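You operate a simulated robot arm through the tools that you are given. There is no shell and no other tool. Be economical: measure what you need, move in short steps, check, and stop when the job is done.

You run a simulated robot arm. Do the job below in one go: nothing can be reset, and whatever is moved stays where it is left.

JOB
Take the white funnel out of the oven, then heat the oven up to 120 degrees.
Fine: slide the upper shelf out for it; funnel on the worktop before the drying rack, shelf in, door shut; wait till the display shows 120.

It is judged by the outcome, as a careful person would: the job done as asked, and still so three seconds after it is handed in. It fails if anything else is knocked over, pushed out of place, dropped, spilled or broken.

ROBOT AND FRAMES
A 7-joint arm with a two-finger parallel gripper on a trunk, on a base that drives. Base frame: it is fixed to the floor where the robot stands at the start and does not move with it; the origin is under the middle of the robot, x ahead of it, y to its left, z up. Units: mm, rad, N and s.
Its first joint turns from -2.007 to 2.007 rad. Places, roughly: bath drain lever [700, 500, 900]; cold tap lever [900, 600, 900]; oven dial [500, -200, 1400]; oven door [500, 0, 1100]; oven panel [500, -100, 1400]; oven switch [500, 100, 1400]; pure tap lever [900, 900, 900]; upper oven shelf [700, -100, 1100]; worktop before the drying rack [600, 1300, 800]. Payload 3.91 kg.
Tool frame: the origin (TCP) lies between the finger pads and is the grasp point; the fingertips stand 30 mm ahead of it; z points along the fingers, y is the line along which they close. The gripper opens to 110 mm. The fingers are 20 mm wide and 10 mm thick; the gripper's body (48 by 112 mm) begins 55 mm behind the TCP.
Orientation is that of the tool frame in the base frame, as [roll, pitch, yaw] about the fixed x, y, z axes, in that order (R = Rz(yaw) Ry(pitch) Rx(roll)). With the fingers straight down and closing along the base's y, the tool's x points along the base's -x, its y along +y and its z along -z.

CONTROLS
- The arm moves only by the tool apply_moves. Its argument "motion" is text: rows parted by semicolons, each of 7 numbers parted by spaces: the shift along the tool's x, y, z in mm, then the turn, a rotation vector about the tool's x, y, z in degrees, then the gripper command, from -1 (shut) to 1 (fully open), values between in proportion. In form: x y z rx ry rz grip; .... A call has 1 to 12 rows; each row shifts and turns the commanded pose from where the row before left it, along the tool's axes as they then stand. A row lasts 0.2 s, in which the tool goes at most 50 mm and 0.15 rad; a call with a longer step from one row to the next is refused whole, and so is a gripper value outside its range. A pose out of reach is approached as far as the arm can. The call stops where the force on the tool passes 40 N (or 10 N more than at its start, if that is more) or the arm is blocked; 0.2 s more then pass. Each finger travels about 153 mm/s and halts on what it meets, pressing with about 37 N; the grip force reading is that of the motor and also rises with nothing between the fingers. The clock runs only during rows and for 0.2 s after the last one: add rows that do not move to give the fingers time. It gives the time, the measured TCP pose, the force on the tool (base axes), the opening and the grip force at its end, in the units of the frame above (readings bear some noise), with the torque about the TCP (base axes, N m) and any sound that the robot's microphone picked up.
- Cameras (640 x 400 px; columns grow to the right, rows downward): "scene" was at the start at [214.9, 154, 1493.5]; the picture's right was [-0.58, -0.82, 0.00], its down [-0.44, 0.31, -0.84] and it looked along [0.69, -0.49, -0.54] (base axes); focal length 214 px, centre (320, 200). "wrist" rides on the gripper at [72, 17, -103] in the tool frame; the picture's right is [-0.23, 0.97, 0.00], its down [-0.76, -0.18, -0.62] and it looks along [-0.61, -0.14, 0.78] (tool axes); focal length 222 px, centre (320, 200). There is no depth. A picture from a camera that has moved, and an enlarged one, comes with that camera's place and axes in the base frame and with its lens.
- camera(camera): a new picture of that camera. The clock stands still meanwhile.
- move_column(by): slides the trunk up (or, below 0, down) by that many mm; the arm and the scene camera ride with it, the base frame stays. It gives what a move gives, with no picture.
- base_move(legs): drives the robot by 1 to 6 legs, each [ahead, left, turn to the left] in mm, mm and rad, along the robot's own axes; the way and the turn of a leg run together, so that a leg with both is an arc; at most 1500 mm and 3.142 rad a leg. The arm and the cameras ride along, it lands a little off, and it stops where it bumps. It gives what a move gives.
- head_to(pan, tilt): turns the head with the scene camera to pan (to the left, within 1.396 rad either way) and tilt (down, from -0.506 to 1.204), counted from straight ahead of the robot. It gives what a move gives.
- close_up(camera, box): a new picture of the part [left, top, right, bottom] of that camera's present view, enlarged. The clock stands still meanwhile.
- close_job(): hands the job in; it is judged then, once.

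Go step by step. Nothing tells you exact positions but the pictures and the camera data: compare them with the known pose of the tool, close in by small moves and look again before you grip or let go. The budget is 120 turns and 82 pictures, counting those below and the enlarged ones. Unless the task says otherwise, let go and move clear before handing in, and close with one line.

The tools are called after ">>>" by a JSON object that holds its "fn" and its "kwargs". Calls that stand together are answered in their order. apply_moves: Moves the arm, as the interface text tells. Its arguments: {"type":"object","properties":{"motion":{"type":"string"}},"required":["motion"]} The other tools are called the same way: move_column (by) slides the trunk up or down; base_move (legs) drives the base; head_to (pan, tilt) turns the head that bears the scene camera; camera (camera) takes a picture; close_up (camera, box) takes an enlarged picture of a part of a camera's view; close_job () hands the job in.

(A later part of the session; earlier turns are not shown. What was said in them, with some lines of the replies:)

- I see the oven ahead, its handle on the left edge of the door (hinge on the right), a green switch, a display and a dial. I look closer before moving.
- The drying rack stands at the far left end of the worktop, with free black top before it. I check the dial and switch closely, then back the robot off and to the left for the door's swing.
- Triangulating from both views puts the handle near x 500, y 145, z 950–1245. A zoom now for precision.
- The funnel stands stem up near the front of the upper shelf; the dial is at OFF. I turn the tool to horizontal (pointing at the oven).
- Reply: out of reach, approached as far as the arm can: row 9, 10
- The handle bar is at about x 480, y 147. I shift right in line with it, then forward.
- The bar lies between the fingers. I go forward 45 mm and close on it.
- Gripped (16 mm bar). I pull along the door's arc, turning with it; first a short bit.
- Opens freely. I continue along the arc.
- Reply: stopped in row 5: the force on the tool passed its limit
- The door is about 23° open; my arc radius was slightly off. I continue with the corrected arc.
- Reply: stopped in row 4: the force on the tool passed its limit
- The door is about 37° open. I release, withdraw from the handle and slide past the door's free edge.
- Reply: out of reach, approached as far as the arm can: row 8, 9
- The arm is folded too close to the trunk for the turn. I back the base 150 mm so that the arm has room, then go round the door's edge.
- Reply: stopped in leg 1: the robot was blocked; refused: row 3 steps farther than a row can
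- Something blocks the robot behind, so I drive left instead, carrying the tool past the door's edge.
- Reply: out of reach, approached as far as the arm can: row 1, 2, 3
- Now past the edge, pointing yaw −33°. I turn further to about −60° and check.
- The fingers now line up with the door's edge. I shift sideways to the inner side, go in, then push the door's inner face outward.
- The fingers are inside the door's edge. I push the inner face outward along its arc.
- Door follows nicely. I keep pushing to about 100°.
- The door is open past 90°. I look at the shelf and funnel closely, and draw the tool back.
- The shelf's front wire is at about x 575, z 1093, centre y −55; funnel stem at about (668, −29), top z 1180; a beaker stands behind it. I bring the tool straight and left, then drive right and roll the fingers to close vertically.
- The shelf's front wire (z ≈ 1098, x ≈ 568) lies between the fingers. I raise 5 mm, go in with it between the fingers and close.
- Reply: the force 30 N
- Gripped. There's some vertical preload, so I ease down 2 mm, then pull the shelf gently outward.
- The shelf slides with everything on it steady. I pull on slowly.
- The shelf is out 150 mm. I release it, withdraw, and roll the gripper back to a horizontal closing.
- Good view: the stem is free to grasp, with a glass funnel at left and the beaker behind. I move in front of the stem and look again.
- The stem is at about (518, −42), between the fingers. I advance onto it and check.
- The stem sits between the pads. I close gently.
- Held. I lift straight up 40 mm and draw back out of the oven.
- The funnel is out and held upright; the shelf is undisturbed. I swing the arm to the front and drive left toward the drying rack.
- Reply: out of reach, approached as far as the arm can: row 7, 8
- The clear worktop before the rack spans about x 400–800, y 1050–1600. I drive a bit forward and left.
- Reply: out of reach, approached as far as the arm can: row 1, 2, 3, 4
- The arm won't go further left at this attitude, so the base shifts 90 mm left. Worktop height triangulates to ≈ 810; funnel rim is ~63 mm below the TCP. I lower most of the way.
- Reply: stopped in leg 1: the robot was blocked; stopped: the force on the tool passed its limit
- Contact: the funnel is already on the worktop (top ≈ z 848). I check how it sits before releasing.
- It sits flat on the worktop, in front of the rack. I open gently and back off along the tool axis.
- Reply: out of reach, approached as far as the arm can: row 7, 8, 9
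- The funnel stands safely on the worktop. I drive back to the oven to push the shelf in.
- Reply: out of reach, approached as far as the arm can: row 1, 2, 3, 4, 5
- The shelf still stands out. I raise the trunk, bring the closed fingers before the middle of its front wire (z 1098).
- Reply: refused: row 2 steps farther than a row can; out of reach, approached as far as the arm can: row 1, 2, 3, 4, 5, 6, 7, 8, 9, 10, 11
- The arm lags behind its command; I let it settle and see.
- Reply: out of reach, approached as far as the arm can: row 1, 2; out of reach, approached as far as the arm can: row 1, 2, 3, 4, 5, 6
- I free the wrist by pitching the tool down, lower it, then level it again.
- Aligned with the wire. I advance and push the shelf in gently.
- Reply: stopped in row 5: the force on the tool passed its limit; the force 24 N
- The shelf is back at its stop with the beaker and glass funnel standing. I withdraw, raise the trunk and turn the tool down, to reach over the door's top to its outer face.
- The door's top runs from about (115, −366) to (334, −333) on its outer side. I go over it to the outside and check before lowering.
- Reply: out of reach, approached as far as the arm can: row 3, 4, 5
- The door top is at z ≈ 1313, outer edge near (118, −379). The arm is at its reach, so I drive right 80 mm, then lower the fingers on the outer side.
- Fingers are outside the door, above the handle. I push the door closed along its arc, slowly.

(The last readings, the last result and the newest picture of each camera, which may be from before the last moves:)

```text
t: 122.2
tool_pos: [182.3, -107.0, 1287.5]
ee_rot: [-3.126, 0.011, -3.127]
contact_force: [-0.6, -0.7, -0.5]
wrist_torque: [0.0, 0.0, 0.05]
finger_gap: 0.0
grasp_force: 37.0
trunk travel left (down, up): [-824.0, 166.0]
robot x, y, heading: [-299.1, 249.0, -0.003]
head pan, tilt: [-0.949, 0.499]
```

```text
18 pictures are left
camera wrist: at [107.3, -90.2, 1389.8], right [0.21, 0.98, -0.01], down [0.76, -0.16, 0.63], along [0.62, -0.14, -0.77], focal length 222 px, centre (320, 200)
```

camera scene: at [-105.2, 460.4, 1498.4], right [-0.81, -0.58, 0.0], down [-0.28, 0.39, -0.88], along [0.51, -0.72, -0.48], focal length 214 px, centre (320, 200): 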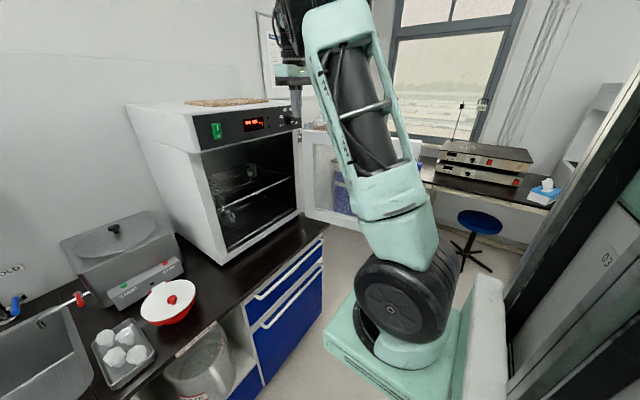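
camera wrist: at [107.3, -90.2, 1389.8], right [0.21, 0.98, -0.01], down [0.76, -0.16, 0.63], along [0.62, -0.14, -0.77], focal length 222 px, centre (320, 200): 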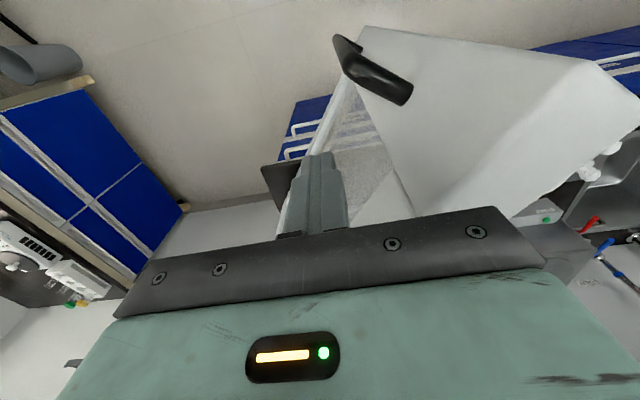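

The door is following, now about 60°. I carry on around the arc.

>>> {"fn": "apply_moves", "kwargs": {"motion": "-14 20 0 0 0 0 -1;-14 20 0 0 0 0 -1;-14 20 0 0 0 0 -1;-14 20 0 0 0 0 -1;-15 20 0 0 0 0 -1;-16 13 0 0 0 0 -1;-16 13 0 0 0 0 -1;-16 13 0 0 0 0 -1;0 0 0 0 0 0 -1"}}

>>> {"fn": "camera", "kwargs": {"camera": "wrist"}}

```text
t: 124.2
tool_pos: [299.1, 33.6, 1286.3]
ee_rot: [-3.126, 0.01, -3.126]
contact_force: [0.6, 0.2, 0.1]
wrist_torque: [0.02, -0.01, 0.0]
finger_gap: 0.0
grasp_force: 37.5
trunk travel left (down, up): [-824.0, 166.0]
robot x, y, heading: [-297.4, 250.3, -0.003]
head pan, tilt: [-0.949, 0.499]
```

```text
17 pictures are left
camera wrist: at [224.1, 50.4, 1387.7], right [0.21, 0.98, -0.01], down [0.76, -0.16, 0.63], along [0.62, -0.14, -0.77], focal length 222 px, centre (320, 200)
```

wrist: 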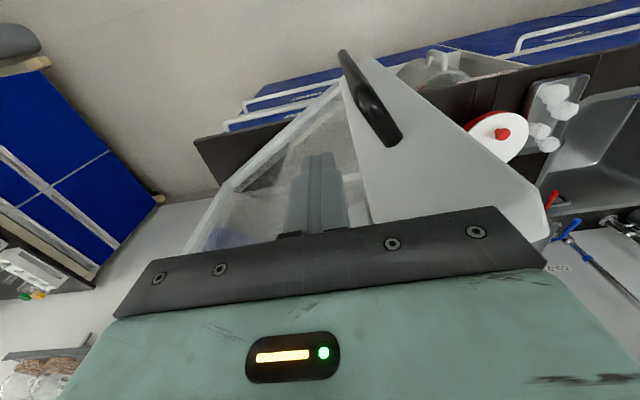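

About 30° left. I tilt the fingertips forward so they lead the gripper body, and push on to closing.

>>> {"fn": "apply_moves", "kwargs": {"motion": "5 0 0 0 -8 0 -1;5 0 0 0 -8 0 -1;5 0 0 0 -8 0 -1;0 0 5 0 -8 0 -1;0 0 5 0 -8 0 -1;-12.3 5 10.2 0 0 0 -1;-12.3 5 10.2 0 0 0 -1;-12.3 5 10.2 0 0 0 -1;-12.3 5 10.2 0 0 0 -1;-12.3 5 10.2 0 0 0 -1;-12.3 5 10.2 0 0 0 -1;0 0 0 0 0 0 -1"}}

>>> {"fn": "camera", "kwargs": {"camera": "wrist"}}

```text
t: 126.8
tool_pos: [383.9, 64.3, 1276.7]
ee_rot: [-3.123, 0.707, -3.113]
contact_force: [0.0, -0.1, 0.0]
wrist_torque: [0.0, 0.0, -0.05]
finger_gap: 0.1
grasp_force: 37.0
trunk travel left (down, up): [-824.0, 166.0]
robot x, y, heading: [-302.5, 249.7, -0.005]
head pan, tilt: [-0.949, 0.499]
```

```text
16 pictures are left
camera wrist: at [260.9, 79.6, 1306.8], right [0.16, 0.98, 0.13], down [0.18, -0.16, 0.97], along [0.97, -0.13, -0.2], focal length 222 px, centre (320, 200)
```

wrist: 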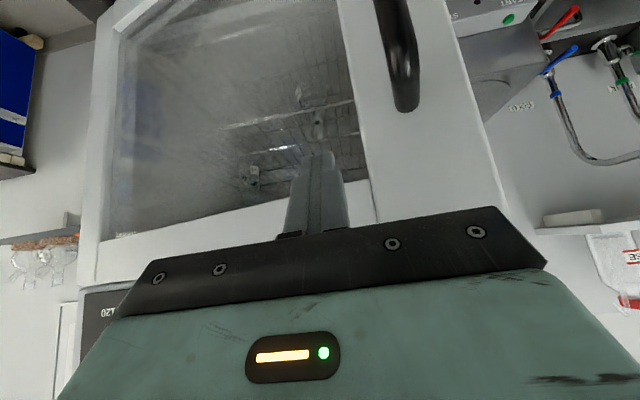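

>>> {"fn": "apply_moves", "kwargs": {"motion": "-13 20 -15 0 0 0 -1;-12.3 8 10.2 0 0 0 -1;-12.3 5 10.2 0 0 0 -1;-12.3 5 10.2 0 0 0 -1;-12.3 0 10.2 0 0 0 -1;-12.3 0 10.2 0 0 0 -1;-8 0 6.6 0 0 0 -1;0 0 0 0 0 0 -1"}}

>>> {"fn": "head_to", "kwargs": {"pan": -0.4, "tilt": 0.5}}

>>> {"fn": "camera", "kwargs": {"camera": "scene"}}

```text
t: 128.6
tool_pos: [473.5, 103.8, 1296.5]
ee_rot: [-3.123, 0.708, -3.115]
contact_force: [0.8, 1.4, 0.8]
wrist_torque: [0.02, 0.01, 0.01]
finger_gap: 0.0
grasp_force: 37.4
trunk travel left (down, up): [-824.0, 166.0]
robot x, y, heading: [-303.7, 245.5, -0.003]
head pan, tilt: [-0.949, 0.499]
```

```text
t: 129.6
tool_pos: [475.6, 104.1, 1296.3]
ee_rot: [-3.122, 0.707, -3.113]
contact_force: [-0.1, 0.0, 0.4]
wrist_torque: [0.0, 0.05, 0.05]
finger_gap: 0.0
grasp_force: 37.3
trunk travel left (down, up): [-824.0, 166.0]
robot x, y, heading: [-301.9, 246.8, 0.001]
head pan, tilt: [-0.4, 0.499]
```

```text
15 pictures are left
camera scene: at [-74.4, 417.8, 1498.3], right [-0.39, -0.92, 0.0], down [-0.44, 0.19, -0.88], along [0.81, -0.35, -0.48], focal length 214 px, centre (320, 200)
```

scene: 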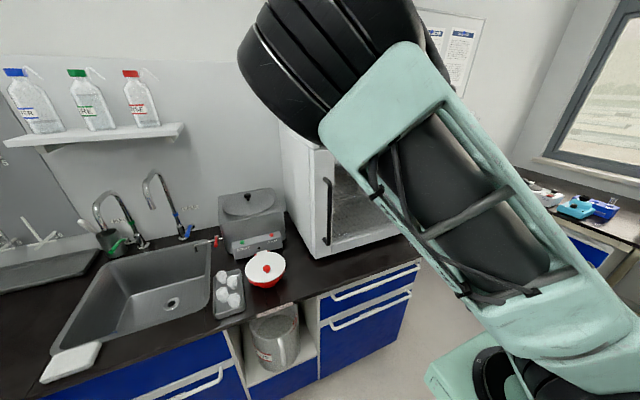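

Nearly shut. I push the last bit until resistance.

>>> {"fn": "apply_moves", "kwargs": {"motion": "-4 0 3.2 0 0 0 -1;-4 0 3.2 0 0 0 -1;-4 0 3.2 0 0 0 -1;-4 0 3.2 0 0 0 -1;-4 0 3.2 0 0 0 -1;-4 0 3.2 0 0 0 -1;-4 0 3.2 0 0 0 -1;-4 0 3.2 0 0 0 -1"}}

>>> {"fn": "close_up", "kwargs": {"camera": "scene", "box": [270, 110, 430, 270]}}

```text
t: 130.8
tool_pos: [495.6, 103.0, 1295.4]
ee_rot: [-3.124, 0.699, -3.116]
contact_force: [-25.9, 2.5, 10.6]
wrist_torque: [0.15, 0.14, 0.06]
finger_gap: 0.2
grasp_force: 37.2
trunk travel left (down, up): [-824.0, 166.0]
robot x, y, heading: [-298.5, 247.5, -0.004]
head pan, tilt: [-0.4, 0.499]
stopped in row 6: the force on the tool passed its limit (the readings are from after the stop); the commanded pose is now the measured one
```

```text
2.50 times, centred on (350, 190) of scene
camera zoom: at [-77.2, 418.3, 1499.0], right [-0.39, -0.92, 0.0], down [-0.44, 0.19, -0.88], along [0.81, -0.34, -0.48], focal length 536 px, centre (245, 225)
```

zoom: 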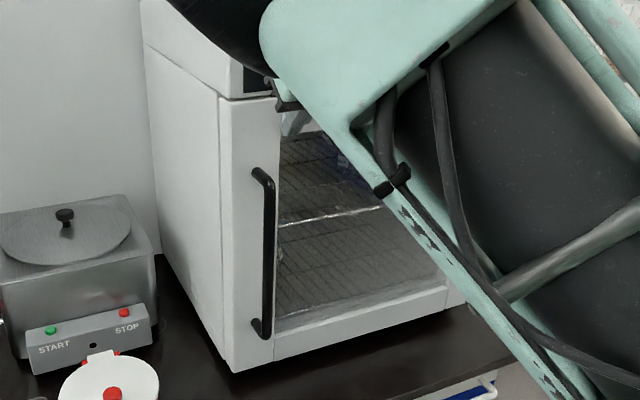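

The door is firmly shut (face at x ≈ 515). I withdraw, level the tool and look at switch and dial.

>>> {"fn": "apply_moves", "kwargs": {"motion": "25 0 -21.5 0 0 0 -1;30 0 -25 0 0 0 -1;30 0 -25 0 0 0 -1;0 -30 -10 0 -8 0 -1;0 -30 -10 0 -8 0 -1;0 -30 -10 0 -8 0 -1;0 -30 0 0 -8 0 -1;0 -30 0 0 -8 0 -1;0 -30 0 0 -8.4 0 -1;0 0 0 0 0 0 -1"}}

>>> {"fn": "camera", "kwargs": {"camera": "scene"}}

```text
t: 133.0
tool_pos: [367.1, -78.6, 1317.5]
ee_rot: [-2.628, 1.541, -2.616]
contact_force: [0.1, -0.4, -0.5]
wrist_torque: [0.0, -0.01, -0.02]
finger_gap: 0.0
grasp_force: 36.7
trunk travel left (down, up): [-824.0, 166.0]
robot x, y, heading: [-303.3, 250.2, 0.001]
head pan, tilt: [-0.4, 0.499]
```

```text
13 pictures are left
camera scene: at [-74.6, 417.8, 1498.3], right [-0.39, -0.92, 0.0], down [-0.44, 0.19, -0.88], along [0.81, -0.34, -0.48], focal length 214 px, centre (320, 200)
```

scene: 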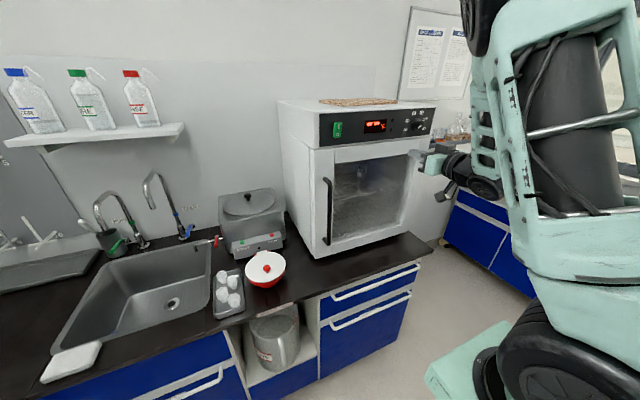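

>>> {"fn": "close_up", "kwargs": {"camera": "scene", "box": [318, 100, 438, 150]}}

>>> {"fn": "close_up", "kwargs": {"camera": "scene", "box": [395, 105, 440, 145]}}

```text
5.33 times, centred on (378, 125) of scene
camera zoom: at [-74.6, 417.8, 1498.3], right [-0.39, -0.92, 0.0], down [-0.44, 0.19, -0.88], along [0.81, -0.34, -0.48], focal length 1144 px, centre (11, 600)
```

zoom: 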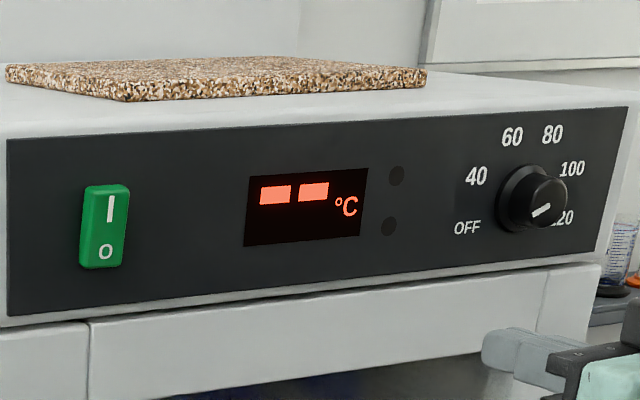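

```text
10.00 times, centred on (418, 125) of scene
camera zoom: at [-74.6, 417.8, 1498.3], right [-0.39, -0.92, 0.0], down [-0.44, 0.19, -0.88], along [0.81, -0.34, -0.48], focal length 2145 px, centre (-655, 950)
```

zoom: 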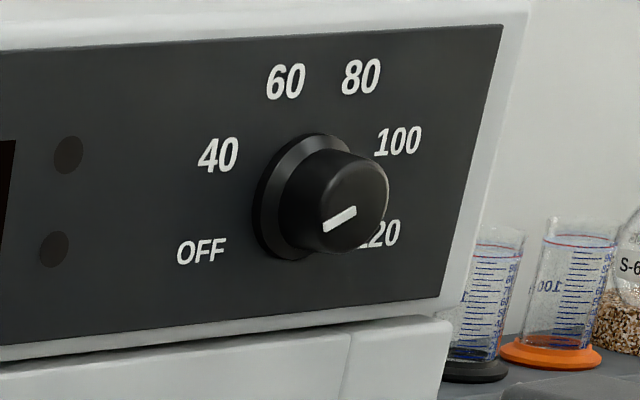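

The pointer is at OFF and the rocker's lower half (O) appears pressed in, so the switch is off. First I press the upper half (I), at about (512, 114, 1389), with closed fingers.

>>> {"fn": "base_move", "kwargs": {"legs": [[0, 70, 0]]}}

>>> {"fn": "apply_moves", "kwargs": {"motion": "-36 20 10 0 -1.7 0 -1;-36 20 10 0 0 0 -1;0 40 20 0 0 0 -1;0 40 20 0 0 0 -1;0 5 15 0 0 0 -1;0 0 0 0 0 0 -1"}}

>>> {"fn": "camera", "kwargs": {"camera": "wrist"}}

```text
t: 134.0
tool_pos: [369.8, -8.3, 1317.5]
ee_rot: [-2.67, 1.541, -2.654]
contact_force: [-0.1, 0.2, -0.6]
wrist_torque: [-0.02, 0.01, 0.02]
finger_gap: 0.1
grasp_force: 36.9
trunk travel left (down, up): [-824.0, 166.0]
robot x, y, heading: [-299.6, 315.8, -0.001]
head pan, tilt: [-0.4, 0.499]
```

```text
t: 135.4
tool_pos: [441.1, 119.2, 1387.6]
ee_rot: [-1.414, 1.555, -1.398]
contact_force: [-0.2, 0.0, -0.1]
wrist_torque: [0.03, -0.01, -0.03]
finger_gap: 0.0
grasp_force: 37.0
trunk travel left (down, up): [-824.0, 166.0]
robot x, y, heading: [-301.5, 319.2, -0.006]
head pan, tilt: [-0.4, 0.499]
```

```text
10 pictures are left
camera wrist: at [337.1, 132.6, 1315.2], right [-0.02, 0.98, 0.21], down [-0.62, -0.18, 0.76], along [0.78, -0.12, 0.61], focal length 222 px, centre (320, 200)
```

wrist: 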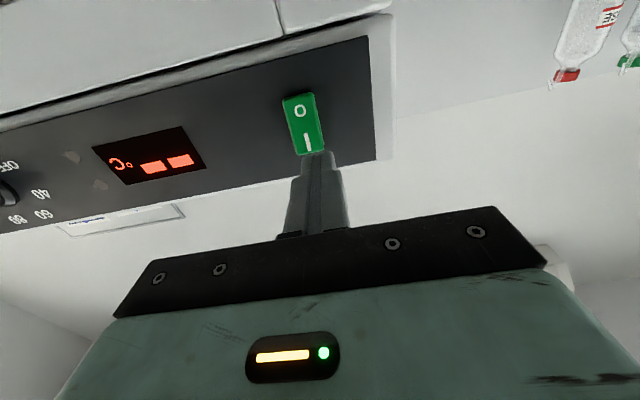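

Aligned with the I half. I press forward in small steps.

>>> {"fn": "apply_moves", "kwargs": {"motion": "0 -8 15 0 0 0 -1;0 0 10 0 0 0 -1;0 0 4 0 0 0 -1;0 0 4 0 0 0 -1;0 0 4 0 0 0 -1;0 0 3 0 0 0 -1;0 0 3 0 0 0 -1;0 0 3 0 0 0 -1"}}

```text
t: 136.8
tool_pos: [476.8, 111.5, 1390.3]
ee_rot: [-1.344, 1.557, -1.326]
contact_force: [-28.5, 3.3, 6.0]
wrist_torque: [-0.05, 0.1, 0.06]
finger_gap: 0.0
grasp_force: 36.6
trunk travel left (down, up): [-824.0, 166.0]
robot x, y, heading: [-304.7, 315.3, 0.002]
head pan, tilt: [-0.4, 0.499]
stopped in row 6: the force on the tool passed its limit (the readings are from after the stop); the commanded pose is now the measured one
```

>>> {"fn": "apply_moves", "kwargs": {"motion": "0 0 -20 0 0 0 -1;0 0 -40 0 0 0 -1;20 -40 0 0 0 0 -1;20 -40 0 0 0 0 -1;0 -40 0 0 0 0 -1;0 -40 0 0 0 0 -1"}}

>>> {"fn": "close_up", "kwargs": {"camera": "scene", "box": [318, 100, 438, 165]}}

```text
t: 138.2
tool_pos: [421.7, -50.6, 1349.7]
ee_rot: [-1.622, 1.558, -1.605]
contact_force: [-0.9, 1.0, -0.4]
wrist_torque: [0.0, 0.03, -0.05]
finger_gap: 0.0
grasp_force: 37.0
trunk travel left (down, up): [-824.0, 166.0]
robot x, y, heading: [-303.5, 316.9, 0.001]
head pan, tilt: [-0.4, 0.499]
```

```text
5.33 times, centred on (378, 132) of scene
camera zoom: at [-75.0, 488.8, 1498.3], right [-0.39, -0.92, 0.0], down [-0.44, 0.19, -0.88], along [0.81, -0.34, -0.48], focal length 1144 px, centre (11, 560)
```

zoom: 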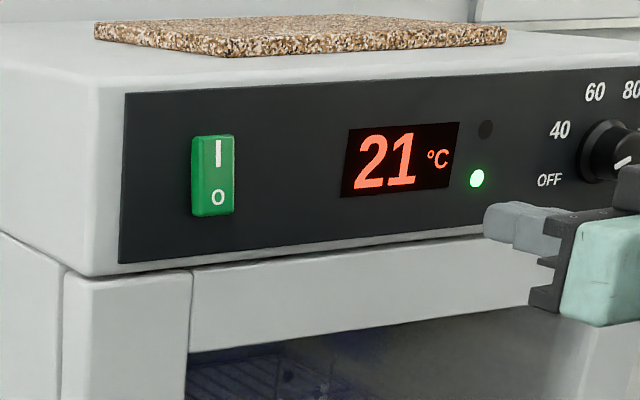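

The switch is on and the display shows 21 °C. Now the dial: I drive right a little, bring the open gripper before the knob (y −191, z 1372) and pre-roll by −60°.

>>> {"fn": "base_move", "kwargs": {"legs": [[0, -80, 0]]}}

>>> {"fn": "apply_moves", "kwargs": {"motion": "-11 -30 0 0 0 0 0.1;-11 -30 0 0 0 0 0.1;0 0 0 0 0 -8.5 0.1;0 0 0 0 0 -8.5 0.1;0 0 0 0 0 -8.5 0.1;0 0 0 0 0 -8.5 0.1;0 0 0 0 0 -8.5 0.1;0 0 0 0 0 -8.5 0.1;0 0 0 0 0 -8.5 0.1;0 0 0 0 0 0 0.1"}}

>>> {"fn": "camera", "kwargs": {"camera": "wrist"}}

```text
t: 139.3
tool_pos: [422.3, -131.3, 1349.8]
ee_rot: [-1.577, 1.557, -1.562]
contact_force: [0.4, 0.1, 0.2]
wrist_torque: [0.02, -0.03, -0.05]
finger_gap: 0.0
grasp_force: 37.3
trunk travel left (down, up): [-824.0, 166.0]
robot x, y, heading: [-297.1, 239.9, -0.002]
head pan, tilt: [-0.4, 0.499]
```

```text
t: 141.5
tool_pos: [422.2, -190.0, 1374.3]
ee_rot: [-1.571, 0.518, -1.557]
contact_force: [0.5, -0.2, -0.7]
wrist_torque: [-0.01, -0.02, 0.02]
finger_gap: 60.4
grasp_force: 0.0
trunk travel left (down, up): [-824.0, 166.0]
robot x, y, heading: [-302.2, 241.1, -0.006]
head pan, tilt: [-0.4, 0.499]
```

```text
8 pictures are left
camera wrist: at [318.8, -247.5, 1323.0], right [-0.01, 0.68, -0.73], down [-0.63, 0.57, 0.53], along [0.78, 0.47, 0.42], focal length 222 px, centre (320, 200)
```

wrist: 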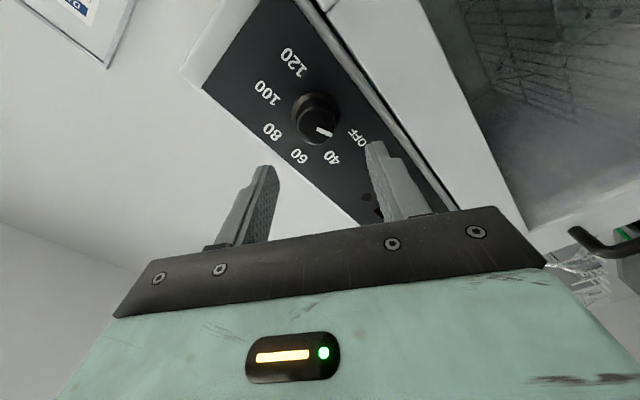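

The knob is centred near y −199, z 1367. I centre on it and advance so the fingertips flank it, then check.

>>> {"fn": "apply_moves", "kwargs": {"motion": "11.3 1.5 20 0 0 0 0.1;0 0 13 0 0 0 0.1;0 0 0 0 0 0 0.1"}}

>>> {"fn": "camera", "kwargs": {"camera": "wrist"}}

```text
t: 142.3
tool_pos: [456.3, -199.6, 1366.8]
ee_rot: [-1.57, 0.516, -1.555]
contact_force: [0.4, 1.2, -0.6]
wrist_torque: [-0.03, 0.02, 0.0]
finger_gap: 60.4
grasp_force: 0.1
trunk travel left (down, up): [-824.0, 166.0]
robot x, y, heading: [-301.2, 238.9, -0.004]
head pan, tilt: [-0.4, 0.499]
```

```text
7 pictures are left
camera wrist: at [352.4, -256.3, 1315.5], right [-0.01, 0.68, -0.73], down [-0.63, 0.56, 0.53], along [0.78, 0.47, 0.42], focal length 222 px, centre (320, 200)
```

wrist: 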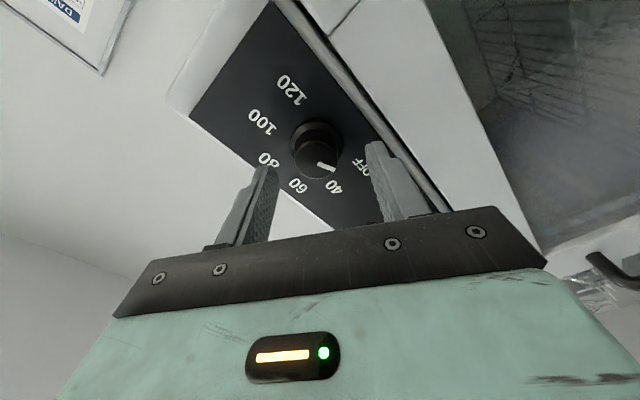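

Centred on the knob. I advance and grip it.

>>> {"fn": "apply_moves", "kwargs": {"motion": "0 0 10 0 0 0 0.1;0 0 9 0 0 0 0.1;0 0 0 0 0 0 -0.2;0 0 0 0 0 0 -0.5;0 0 0 0 0 0 -0.8;0 0 0 0 0 0 -0.8"}}

```text
t: 143.7
tool_pos: [474.7, -201.2, 1368.6]
ee_rot: [-1.562, 0.516, -1.554]
contact_force: [11.9, -13.1, 24.8]
wrist_torque: [0.04, -0.55, -0.82]
finger_gap: 32.2
grasp_force: 45.2
trunk travel left (down, up): [-824.0, 166.0]
robot x, y, heading: [-301.6, 238.8, -0.004]
head pan, tilt: [-0.4, 0.499]
```

Gripped (32 mm). I relieve the side load by 2 mm, then turn clockwise.

>>> {"fn": "apply_moves", "kwargs": {"motion": "0 -2 0 0 0 0 -0.8;0 0 0 0 0 8 -0.8;0 0 0 0 0 8 -0.8;0 0 0 0 0 8 -0.8;0 0 0 0 0 8 -0.8;0 0 0 0 0 8 -0.8;0 0 0 0 0 8 -0.8;0 0 0 0 0 8 -0.8;0 0 0 0 0 8 -0.8;0 0 0 0 0 8 -0.8;0 0 0 0 0 8 -0.8"}}

>>> {"fn": "apply_moves", "kwargs": {"motion": "0 0 0 0 0 8 -0.8;0 0 0 0 0 8 -0.8;0 0 0 0 0 8 -0.8;0 0 0 0 0 8 -0.8;0 0 0 0 0 8 -0.8"}}

>>> {"fn": "camera", "kwargs": {"camera": "wrist"}}

```text
t: 146.1
tool_pos: [473.7, -200.6, 1367.2]
ee_rot: [1.57, 1.225, 1.584]
contact_force: [3.1, -4.6, 13.3]
wrist_torque: [0.03, -1.35, -0.38]
finger_gap: 32.2
grasp_force: 45.3
trunk travel left (down, up): [-824.0, 166.0]
robot x, y, heading: [-301.7, 242.4, -0.001]
head pan, tilt: [-0.4, 0.499]
```

```text
t: 147.3
tool_pos: [474.0, -198.0, 1368.7]
ee_rot: [1.572, 0.528, 1.588]
contact_force: [-2.3, 2.8, 13.0]
wrist_torque: [0.01, -0.86, -0.38]
finger_gap: 32.1
grasp_force: 44.4
trunk travel left (down, up): [-824.0, 166.0]
robot x, y, heading: [-304.9, 238.9, -0.004]
head pan, tilt: [-0.4, 0.499]
```

```text
6 pictures are left
camera wrist: at [368.2, -130.2, 1346.9], right [-0.01, 0.29, 0.96], down [-0.61, -0.76, 0.23], along [0.79, -0.58, 0.18], focal length 222 px, centre (320, 200)
```

wrist: 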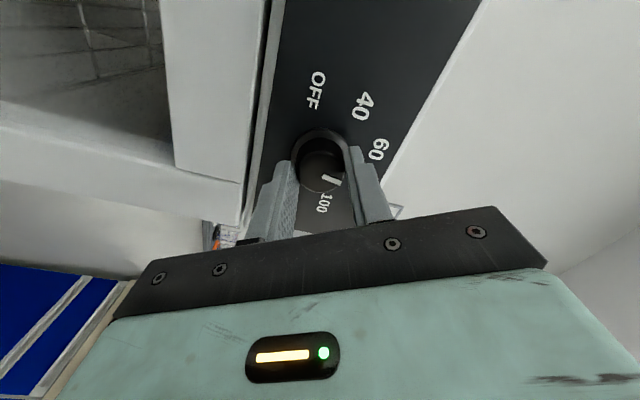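

Turned ~120°, pointer near the middle-upper marks. I open, roll back 120° around the knob, and regrip for a second stroke.

>>> {"fn": "apply_moves", "kwargs": {"motion": "0 0 0 0 0 0 -0.4;0 0 0 0 0 0 0.1;0 0 0 0 0 0 0.1;0 0 -5 0 0 -8 0.1;0 0 0 0 0 -8 0.1;0 0 0 0 0 -8 0.1;0 0 0 0 0 -8 0.1;0 0 0 0 0 -8 0.1;0 0 0 0 0 -8 0.1;0 0 0 0 0 -8 0.1;0 0 0 0 0 -8 0.1;0 0 0 0 0 -8 0.1"}}

>>> {"fn": "apply_moves", "kwargs": {"motion": "0 0 0 0 0 -8 0.1;0 0 0 0 0 -8 0.1;0 0 0 0 0 -8 0.1;0 0 0 0 0 -8 0.1;0 0 5 0 0 0 0.1;0 0 0 0 0 0 -0.2;0 0 0 0 0 0 -0.5;0 0 0 0 0 0 -0.8;0 0 0 0 0 0 -0.8"}}

```text
t: 149.9
tool_pos: [470.1, -200.9, 1367.4]
ee_rot: [-1.568, 1.354, -1.553]
contact_force: [0.4, 0.6, 0.2]
wrist_torque: [-0.01, 0.01, 0.02]
finger_gap: 60.7
grasp_force: 0.0
trunk travel left (down, up): [-824.0, 166.0]
robot x, y, heading: [-301.5, 236.7, -0.003]
head pan, tilt: [-0.4, 0.499]
```

```text
t: 151.9
tool_pos: [474.6, -200.0, 1368.8]
ee_rot: [-1.569, 0.798, -1.556]
contact_force: [4.0, -4.1, 4.0]
wrist_torque: [0.0, 0.07, -0.31]
finger_gap: 32.7
grasp_force: 45.1
trunk travel left (down, up): [-824.0, 166.0]
robot x, y, heading: [-301.3, 239.3, -0.006]
head pan, tilt: [-0.4, 0.499]
```

>>> {"fn": "apply_moves", "kwargs": {"motion": "0 0 0 0 0 8 -0.8;0 0 0 0 0 8 -0.8;0 0 0 0 0 8 -0.8;0 0 0 0 0 8 -0.8;0 0 0 0 0 8 -0.8;0 0 0 0 0 8 -0.8;0 0 0 0 0 8 -0.8;0 0 0 0 0 8 -0.8;0 0 0 0 0 8 -0.8;0 0 0 0 0 8 -0.8"}}

>>> {"fn": "apply_moves", "kwargs": {"motion": "0 0 0 0 0 0 -0.4;0 0 0 0 0 0 0.1;0 0 0 0 0 0 0.1;0 0 -20 0 0 0 0.1;0 0 -30 0 0 0 0.1;0 0 -10 0 0 0 0.1"}}

>>> {"fn": "camera", "kwargs": {"camera": "wrist"}}

```text
t: 154.1
tool_pos: [474.3, -200.4, 1368.1]
ee_rot: [1.572, 0.946, 1.586]
contact_force: [0.4, 0.9, 4.0]
wrist_torque: [0.0, -0.85, -0.51]
finger_gap: 32.7
grasp_force: 44.8
trunk travel left (down, up): [-824.0, 166.0]
robot x, y, heading: [-304.2, 236.4, -0.005]
head pan, tilt: [-0.4, 0.499]
```

```text
t: 155.5
tool_pos: [414.5, -199.9, 1367.7]
ee_rot: [1.572, 0.949, 1.586]
contact_force: [0.4, 0.0, -0.7]
wrist_torque: [-0.02, -0.02, -0.02]
finger_gap: 60.3
grasp_force: 0.1
trunk travel left (down, up): [-824.0, 166.0]
robot x, y, heading: [-302.5, 240.3, -0.008]
head pan, tilt: [-0.4, 0.499]
```

```text
5 pictures are left
camera wrist: at [309.5, -146.8, 1319.0], right [-0.01, 0.66, 0.75], down [-0.61, -0.6, 0.52], along [0.79, -0.46, 0.41], focal length 222 px, centre (320, 200)
```

wrist: 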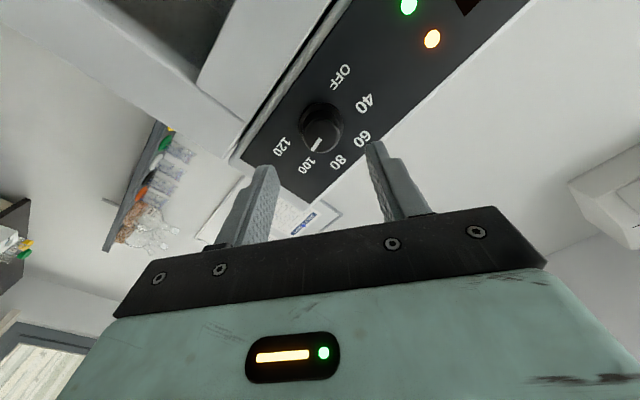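

Heating lamp is on; the pointer is about a third past 100 toward 120. I regrip and turn about 25° more.

>>> {"fn": "apply_moves", "kwargs": {"motion": "0 0 30 0 0 0 0.1;0 0 20 0 0 0 0.1;0 0 10 0 0 0 0.1;0 0 0 0 0 0 -0.2;0 0 0 0 0 0 -0.5;0 0 0 0 0 0 -0.8;0 0 0 0 0 0 -0.8;0 0 0 0 0 8 -0.8;0 0 0 0 0 8 -0.8;0 0 0 0 0 8 -0.8;0 0 0 0 0 2 -0.8;0 0 0 0 0 0 -0.8"}}

>>> {"fn": "apply_moves", "kwargs": {"motion": "0 0 0 0 0 0 -0.4;0 0 0 0 0 0 0.1;0 0 0 0 0 0 0.1;0 0 -20 0 0 0 0.1;0 0 -30 0 0 0 0.1;0 0 -10 0 0 0 0.1"}}

>>> {"fn": "close_up", "kwargs": {"camera": "wrist", "box": [240, 0, 480, 200]}}

```text
t: 158.1
tool_pos: [476.0, -198.6, 1369.4]
ee_rot: [1.569, 0.494, 1.586]
contact_force: [0.8, 6.4, 5.9]
wrist_torque: [-0.02, -0.28, -0.12]
finger_gap: 32.3
grasp_force: 45.2
trunk travel left (down, up): [-824.0, 166.0]
robot x, y, heading: [-304.0, 238.4, -0.003]
head pan, tilt: [-0.4, 0.499]
```

```text
t: 159.5
tool_pos: [414.3, -201.1, 1368.1]
ee_rot: [1.57, 0.496, 1.586]
contact_force: [0.3, 0.4, -0.3]
wrist_torque: [-0.01, -0.01, 0.03]
finger_gap: 60.5
grasp_force: 0.2
trunk travel left (down, up): [-824.0, 166.0]
robot x, y, heading: [-300.0, 239.7, -0.004]
head pan, tilt: [-0.4, 0.499]
```

```text
2.00 times, centred on (360, 100) of wrist
camera zoom: at [308.9, -130.9, 1349.0], right [0.0, 0.26, 0.97], down [-0.61, -0.76, 0.2], along [0.79, -0.59, 0.16], focal length 444 px, centre (240, 400)
```

zoom: 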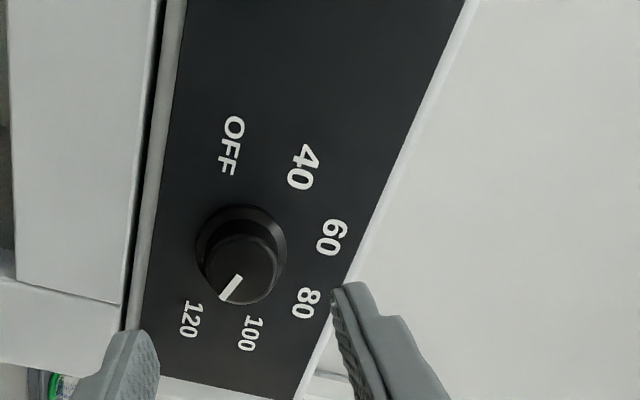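

By geometry the pointer now lies at about the 120 mark. I withdraw and wait, then read the display.

>>> {"fn": "apply_moves", "kwargs": {"motion": "0 0 -40 0 0 0 0.1;0 0 -40 0 0 0 0.1;0 0 -40 0 0 0 0.1;0 0 0 0 0 0 0;0 0 0 0 0 0 0;0 0 0 0 0 0 0;0 0 0 0 0 0 0;0 0 0 0 0 0 0;0 0 0 0 0 0 0;0 0 0 0 0 0 0;0 0 0 0 0 0 0;0 0 0 0 0 0 0"}}

>>> {"fn": "apply_moves", "kwargs": {"motion": "0 0 0 0 0 0 0;0 0 0 0 0 0 0;0 0 0 0 0 0 0;0 0 0 0 0 0 0;0 0 0 0 0 0 0;0 0 0 0 0 0 0;0 0 0 0 0 0 0;0 0 0 0 0 0 0;0 0 0 0 0 0 0;0 0 0 0 0 0 0;0 0 0 0 0 0 0;0 0 0 0 0 0 0"}}

>>> {"fn": "close_up", "kwargs": {"camera": "scene", "box": [318, 95, 448, 165]}}

```text
t: 162.1
tool_pos: [295.2, -203.4, 1368.4]
ee_rot: [1.571, 0.495, 1.587]
contact_force: [0.7, 0.3, -1.0]
wrist_torque: [0.04, 0.01, 0.04]
finger_gap: 54.8
grasp_force: 0.0
trunk travel left (down, up): [-824.0, 166.0]
robot x, y, heading: [-298.0, 240.5, -0.004]
head pan, tilt: [-0.4, 0.499]
```

```text
t: 164.7
tool_pos: [295.3, -201.8, 1367.9]
ee_rot: [1.57, 0.493, 1.587]
contact_force: [-0.3, 0.2, 0.6]
wrist_torque: [-0.02, -0.03, -0.01]
finger_gap: 55.1
grasp_force: 0.2
trunk travel left (down, up): [-824.0, 166.0]
robot x, y, heading: [-302.1, 238.3, -0.002]
head pan, tilt: [-0.4, 0.499]
```

```text
4.92 times, centred on (383, 130) of scene
camera zoom: at [-75.0, 407.6, 1498.3], right [-0.39, -0.92, 0.0], down [-0.44, 0.19, -0.88], along [0.81, -0.34, -0.48], focal length 1056 px, centre (10, 545)
```

zoom: 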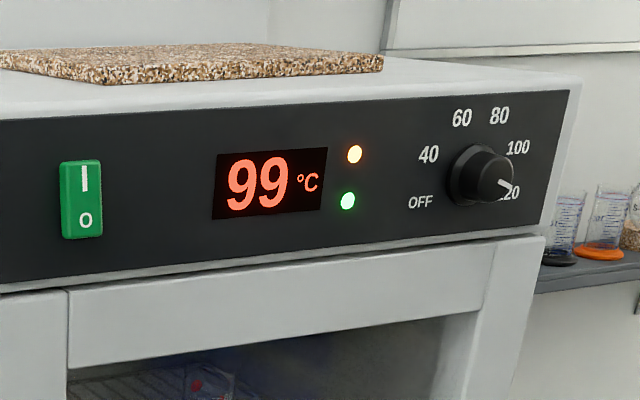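

The display shows 99 °C and rising, with the pointer at 120. I wait some more.

>>> {"fn": "apply_moves", "kwargs": {"motion": "0 0 0 0 0 0 0;0 0 0 0 0 0 0;0 0 0 0 0 0 0;0 0 0 0 0 0 0;0 0 0 0 0 0 0;0 0 0 0 0 0 0;0 0 0 0 0 0 0;0 0 0 0 0 0 0;0 0 0 0 0 0 0;0 0 0 0 0 0 0;0 0 0 0 0 0 0;0 0 0 0 0 0 0"}}

>>> {"fn": "apply_moves", "kwargs": {"motion": "0 0 0 0 0 0 0;0 0 0 0 0 0 0;0 0 0 0 0 0 0;0 0 0 0 0 0 0;0 0 0 0 0 0 0;0 0 0 0 0 0 0;0 0 0 0 0 0 0;0 0 0 0 0 0 0;0 0 0 0 0 0 0;0 0 0 0 0 0 0;0 0 0 0 0 0 0;0 0 0 0 0 0 0"}}

>>> {"fn": "apply_moves", "kwargs": {"motion": "0 0 0 0 0 0 0;0 0 0 0 0 0 0;0 0 0 0 0 0 0;0 0 0 0 0 0 0;0 0 0 0 0 0 0;0 0 0 0 0 0 0;0 0 0 0 0 0 0;0 0 0 0 0 0 0;0 0 0 0 0 0 0;0 0 0 0 0 0 0;0 0 0 0 0 0 0;0 0 0 0 0 0 0"}}

>>> {"fn": "apply_moves", "kwargs": {"motion": "0 0 0 0 0 0 0;0 0 0 0 0 0 0;0 0 0 0 0 0 0;0 0 0 0 0 0 0;0 0 0 0 0 0 0;0 0 0 0 0 0 0;0 0 0 0 0 0 0;0 0 0 0 0 0 0;0 0 0 0 0 0 0;0 0 0 0 0 0 0;0 0 0 0 0 0 0;0 0 0 0 0 0 0"}}

>>> {"fn": "close_up", "kwargs": {"camera": "scene", "box": [318, 95, 448, 165]}}

```text
t: 167.3
tool_pos: [293.7, -202.4, 1368.1]
ee_rot: [1.57, 0.494, 1.587]
contact_force: [0.0, 0.8, 0.4]
wrist_torque: [-0.02, 0.01, -0.04]
finger_gap: 55.1
grasp_force: 0.0
trunk travel left (down, up): [-824.0, 166.0]
robot x, y, heading: [-299.6, 240.6, -0.005]
head pan, tilt: [-0.4, 0.499]
```

```text
t: 169.9
tool_pos: [294.9, -201.7, 1369.2]
ee_rot: [1.572, 0.494, 1.586]
contact_force: [0.7, -0.6, -0.4]
wrist_torque: [-0.02, -0.01, 0.0]
finger_gap: 55.1
grasp_force: 0.1
trunk travel left (down, up): [-824.0, 166.0]
robot x, y, heading: [-301.9, 240.2, -0.004]
head pan, tilt: [-0.4, 0.499]
```

```text
t: 172.5
tool_pos: [293.7, -202.4, 1369.0]
ee_rot: [1.57, 0.495, 1.586]
contact_force: [0.2, 0.0, 1.0]
wrist_torque: [0.0, -0.04, 0.02]
finger_gap: 54.9
grasp_force: 0.1
trunk travel left (down, up): [-824.0, 166.0]
robot x, y, heading: [-299.7, 237.8, -0.005]
head pan, tilt: [-0.4, 0.499]
```

```text
t: 175.1
tool_pos: [295.8, -204.3, 1368.1]
ee_rot: [1.571, 0.494, 1.587]
contact_force: [-0.7, 0.7, 0.4]
wrist_torque: [-0.04, 0.02, 0.0]
finger_gap: 55.1
grasp_force: 0.1
trunk travel left (down, up): [-824.0, 166.0]
robot x, y, heading: [-302.0, 235.3, 0.001]
head pan, tilt: [-0.4, 0.499]
```

```text
4.92 times, centred on (383, 130) of scene
camera zoom: at [-75.0, 407.6, 1498.3], right [-0.39, -0.92, 0.0], down [-0.44, 0.19, -0.88], along [0.81, -0.34, -0.48], focal length 1056 px, centre (10, 545)
```

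zoom: 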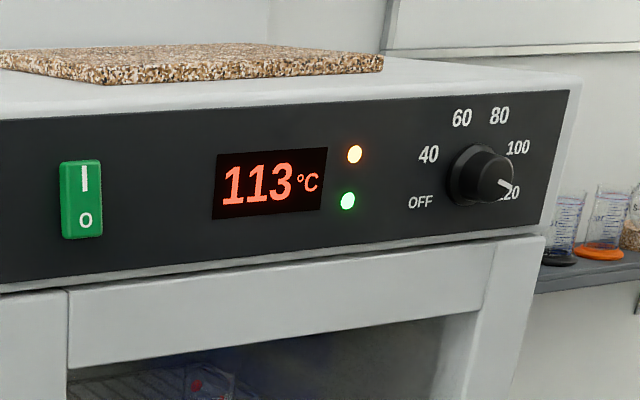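

113 °C, lamp still heating; it approaches slowly. I wait about 30 s more.

>>> {"fn": "apply_moves", "kwargs": {"motion": "0 0 0 0 0 0 0;0 0 0 0 0 0 0;0 0 0 0 0 0 0;0 0 0 0 0 0 0;0 0 0 0 0 0 0;0 0 0 0 0 0 0;0 0 0 0 0 0 0;0 0 0 0 0 0 0;0 0 0 0 0 0 0;0 0 0 0 0 0 0;0 0 0 0 0 0 0;0 0 0 0 0 0 0"}}

>>> {"fn": "apply_moves", "kwargs": {"motion": "0 0 0 0 0 0 0;0 0 0 0 0 0 0;0 0 0 0 0 0 0;0 0 0 0 0 0 0;0 0 0 0 0 0 0;0 0 0 0 0 0 0;0 0 0 0 0 0 0;0 0 0 0 0 0 0;0 0 0 0 0 0 0;0 0 0 0 0 0 0;0 0 0 0 0 0 0;0 0 0 0 0 0 0"}}

>>> {"fn": "apply_moves", "kwargs": {"motion": "0 0 0 0 0 0 0;0 0 0 0 0 0 0;0 0 0 0 0 0 0;0 0 0 0 0 0 0;0 0 0 0 0 0 0;0 0 0 0 0 0 0;0 0 0 0 0 0 0;0 0 0 0 0 0 0;0 0 0 0 0 0 0;0 0 0 0 0 0 0;0 0 0 0 0 0 0;0 0 0 0 0 0 0"}}

>>> {"fn": "apply_moves", "kwargs": {"motion": "0 0 0 0 0 0 0;0 0 0 0 0 0 0;0 0 0 0 0 0 0;0 0 0 0 0 0 0;0 0 0 0 0 0 0;0 0 0 0 0 0 0;0 0 0 0 0 0 0;0 0 0 0 0 0 0;0 0 0 0 0 0 0;0 0 0 0 0 0 0;0 0 0 0 0 0 0;0 0 0 0 0 0 0"}}

>>> {"fn": "apply_moves", "kwargs": {"motion": "0 0 0 0 0 0 0;0 0 0 0 0 0 0;0 0 0 0 0 0 0;0 0 0 0 0 0 0;0 0 0 0 0 0 0;0 0 0 0 0 0 0;0 0 0 0 0 0 0;0 0 0 0 0 0 0;0 0 0 0 0 0 0;0 0 0 0 0 0 0;0 0 0 0 0 0 0;0 0 0 0 0 0 0"}}

>>> {"fn": "apply_moves", "kwargs": {"motion": "0 0 0 0 0 0 0;0 0 0 0 0 0 0;0 0 0 0 0 0 0;0 0 0 0 0 0 0;0 0 0 0 0 0 0;0 0 0 0 0 0 0;0 0 0 0 0 0 0;0 0 0 0 0 0 0;0 0 0 0 0 0 0;0 0 0 0 0 0 0;0 0 0 0 0 0 0;0 0 0 0 0 0 0"}}

>>> {"fn": "apply_moves", "kwargs": {"motion": "0 0 0 0 0 0 0;0 0 0 0 0 0 0;0 0 0 0 0 0 0;0 0 0 0 0 0 0;0 0 0 0 0 0 0;0 0 0 0 0 0 0;0 0 0 0 0 0 0;0 0 0 0 0 0 0;0 0 0 0 0 0 0;0 0 0 0 0 0 0;0 0 0 0 0 0 0;0 0 0 0 0 0 0"}}

>>> {"fn": "apply_moves", "kwargs": {"motion": "0 0 0 0 0 0 0;0 0 0 0 0 0 0;0 0 0 0 0 0 0;0 0 0 0 0 0 0;0 0 0 0 0 0 0;0 0 0 0 0 0 0;0 0 0 0 0 0 0;0 0 0 0 0 0 0;0 0 0 0 0 0 0;0 0 0 0 0 0 0;0 0 0 0 0 0 0;0 0 0 0 0 0 0"}}

>>> {"fn": "apply_moves", "kwargs": {"motion": "0 0 0 0 0 0 0;0 0 0 0 0 0 0;0 0 0 0 0 0 0;0 0 0 0 0 0 0;0 0 0 0 0 0 0;0 0 0 0 0 0 0;0 0 0 0 0 0 0;0 0 0 0 0 0 0;0 0 0 0 0 0 0;0 0 0 0 0 0 0;0 0 0 0 0 0 0;0 0 0 0 0 0 0"}}

>>> {"fn": "apply_moves", "kwargs": {"motion": "0 0 0 0 0 0 0;0 0 0 0 0 0 0;0 0 0 0 0 0 0;0 0 0 0 0 0 0;0 0 0 0 0 0 0;0 0 0 0 0 0 0;0 0 0 0 0 0 0;0 0 0 0 0 0 0;0 0 0 0 0 0 0;0 0 0 0 0 0 0;0 0 0 0 0 0 0;0 0 0 0 0 0 0"}}

>>> {"fn": "apply_moves", "kwargs": {"motion": "0 0 0 0 0 0 0;0 0 0 0 0 0 0;0 0 0 0 0 0 0;0 0 0 0 0 0 0;0 0 0 0 0 0 0;0 0 0 0 0 0 0;0 0 0 0 0 0 0;0 0 0 0 0 0 0;0 0 0 0 0 0 0;0 0 0 0 0 0 0;0 0 0 0 0 0 0;0 0 0 0 0 0 0"}}

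>>> {"fn": "close_up", "kwargs": {"camera": "scene", "box": [318, 95, 448, 165]}}

```text
t: 177.7
tool_pos: [294.8, -202.0, 1367.8]
ee_rot: [1.571, 0.494, 1.586]
contact_force: [0.3, 0.0, -0.2]
wrist_torque: [-0.05, 0.01, 0.01]
finger_gap: 55.1
grasp_force: 0.0
trunk travel left (down, up): [-824.0, 166.0]
robot x, y, heading: [-299.6, 237.0, -0.004]
head pan, tilt: [-0.4, 0.499]
```

```text
t: 180.3
tool_pos: [294.9, -201.7, 1368.2]
ee_rot: [1.569, 0.494, 1.585]
contact_force: [-0.1, 0.5, 0.7]
wrist_torque: [0.0, -0.01, -0.02]
finger_gap: 55.1
grasp_force: 0.1
trunk travel left (down, up): [-824.0, 166.0]
robot x, y, heading: [-301.9, 239.2, -0.004]
head pan, tilt: [-0.4, 0.499]
```

```text
t: 182.9
tool_pos: [295.8, -202.5, 1369.4]
ee_rot: [1.571, 0.494, 1.586]
contact_force: [-0.2, -0.6, 0.3]
wrist_torque: [0.0, -0.01, -0.01]
finger_gap: 54.8
grasp_force: 0.0
trunk travel left (down, up): [-824.0, 166.0]
robot x, y, heading: [-301.8, 238.0, -0.005]
head pan, tilt: [-0.4, 0.499]
```

```text
t: 185.5
tool_pos: [294.8, -201.9, 1368.1]
ee_rot: [1.571, 0.494, 1.587]
contact_force: [0.3, -0.2, -0.4]
wrist_torque: [0.04, -0.02, 0.0]
finger_gap: 54.7
grasp_force: 0.0
trunk travel left (down, up): [-824.0, 166.0]
robot x, y, heading: [-303.0, 240.5, -0.006]
head pan, tilt: [-0.4, 0.499]
```

```text
t: 188.1
tool_pos: [295.5, -202.3, 1368.6]
ee_rot: [1.57, 0.494, 1.589]
contact_force: [-0.1, -0.1, -0.5]
wrist_torque: [-0.01, -0.01, 0.01]
finger_gap: 55.1
grasp_force: 0.0
trunk travel left (down, up): [-824.0, 166.0]
robot x, y, heading: [-301.7, 238.6, -0.003]
head pan, tilt: [-0.4, 0.499]
```

```text
t: 190.7
tool_pos: [294.9, -201.9, 1368.0]
ee_rot: [1.571, 0.494, 1.586]
contact_force: [-0.3, -0.4, -0.5]
wrist_torque: [0.02, 0.01, -0.01]
finger_gap: 55.2
grasp_force: 0.1
trunk travel left (down, up): [-824.0, 166.0]
robot x, y, heading: [-300.5, 236.7, -0.005]
head pan, tilt: [-0.4, 0.499]
```

```text
t: 193.3
tool_pos: [295.2, -204.1, 1367.8]
ee_rot: [1.57, 0.496, 1.587]
contact_force: [0.8, 0.2, 0.0]
wrist_torque: [-0.03, 0.0, 0.0]
finger_gap: 55.1
grasp_force: 0.1
trunk travel left (down, up): [-824.0, 166.0]
robot x, y, heading: [-297.9, 238.3, -0.01]
head pan, tilt: [-0.4, 0.499]
```

```text
t: 195.9
tool_pos: [295.6, -202.0, 1369.5]
ee_rot: [1.571, 0.495, 1.586]
contact_force: [-0.9, 0.2, 0.0]
wrist_torque: [-0.01, -0.02, 0.01]
finger_gap: 54.8
grasp_force: 0.0
trunk travel left (down, up): [-824.0, 166.0]
robot x, y, heading: [-302.9, 238.4, -0.003]
head pan, tilt: [-0.4, 0.499]
```

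```text
t: 198.5
tool_pos: [296.3, -201.7, 1368.7]
ee_rot: [1.571, 0.492, 1.587]
contact_force: [0.0, 0.1, 0.3]
wrist_torque: [-0.02, 0.0, 0.02]
finger_gap: 55.1
grasp_force: 0.0
trunk travel left (down, up): [-824.0, 166.0]
robot x, y, heading: [-303.2, 239.5, -0.003]
head pan, tilt: [-0.4, 0.499]
```

```text
t: 201.1
tool_pos: [295.6, -202.3, 1368.2]
ee_rot: [1.572, 0.494, 1.587]
contact_force: [0.6, 0.9, -0.6]
wrist_torque: [0.0, 0.0, 0.01]
finger_gap: 55.0
grasp_force: 0.1
trunk travel left (down, up): [-824.0, 166.0]
robot x, y, heading: [-300.5, 240.8, -0.004]
head pan, tilt: [-0.4, 0.499]
```

```text
t: 203.7
tool_pos: [294.8, -202.4, 1369.4]
ee_rot: [1.57, 0.495, 1.586]
contact_force: [-0.2, -0.3, -0.1]
wrist_torque: [0.02, -0.01, 0.0]
finger_gap: 54.8
grasp_force: 0.0
trunk travel left (down, up): [-824.0, 166.0]
robot x, y, heading: [-302.8, 237.7, -0.004]
head pan, tilt: [-0.4, 0.499]
```

```text
4.92 times, centred on (383, 130) of scene
camera zoom: at [-75.0, 407.6, 1498.3], right [-0.39, -0.92, 0.0], down [-0.44, 0.19, -0.88], along [0.81, -0.34, -0.48], focal length 1056 px, centre (10, 545)
```

zoom: 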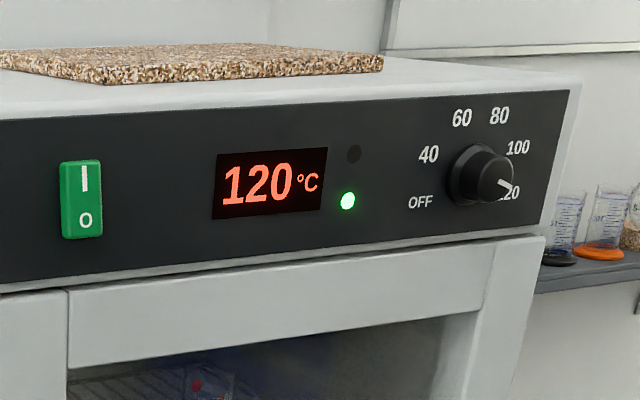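

The display shows 120 °C with the heating lamp off, the door is shut, the shelf is in and the funnel is on the worktop. The arm is clear, so I hand in.

>>> {"fn": "close_job", "kwargs": {}}

```text
The job is handed in.
```

The job is done and handed in: the white funnel is standing on the worktop before the drying rack, the upper shelf is in, the door is shut, and the oven display shows 120 °C.
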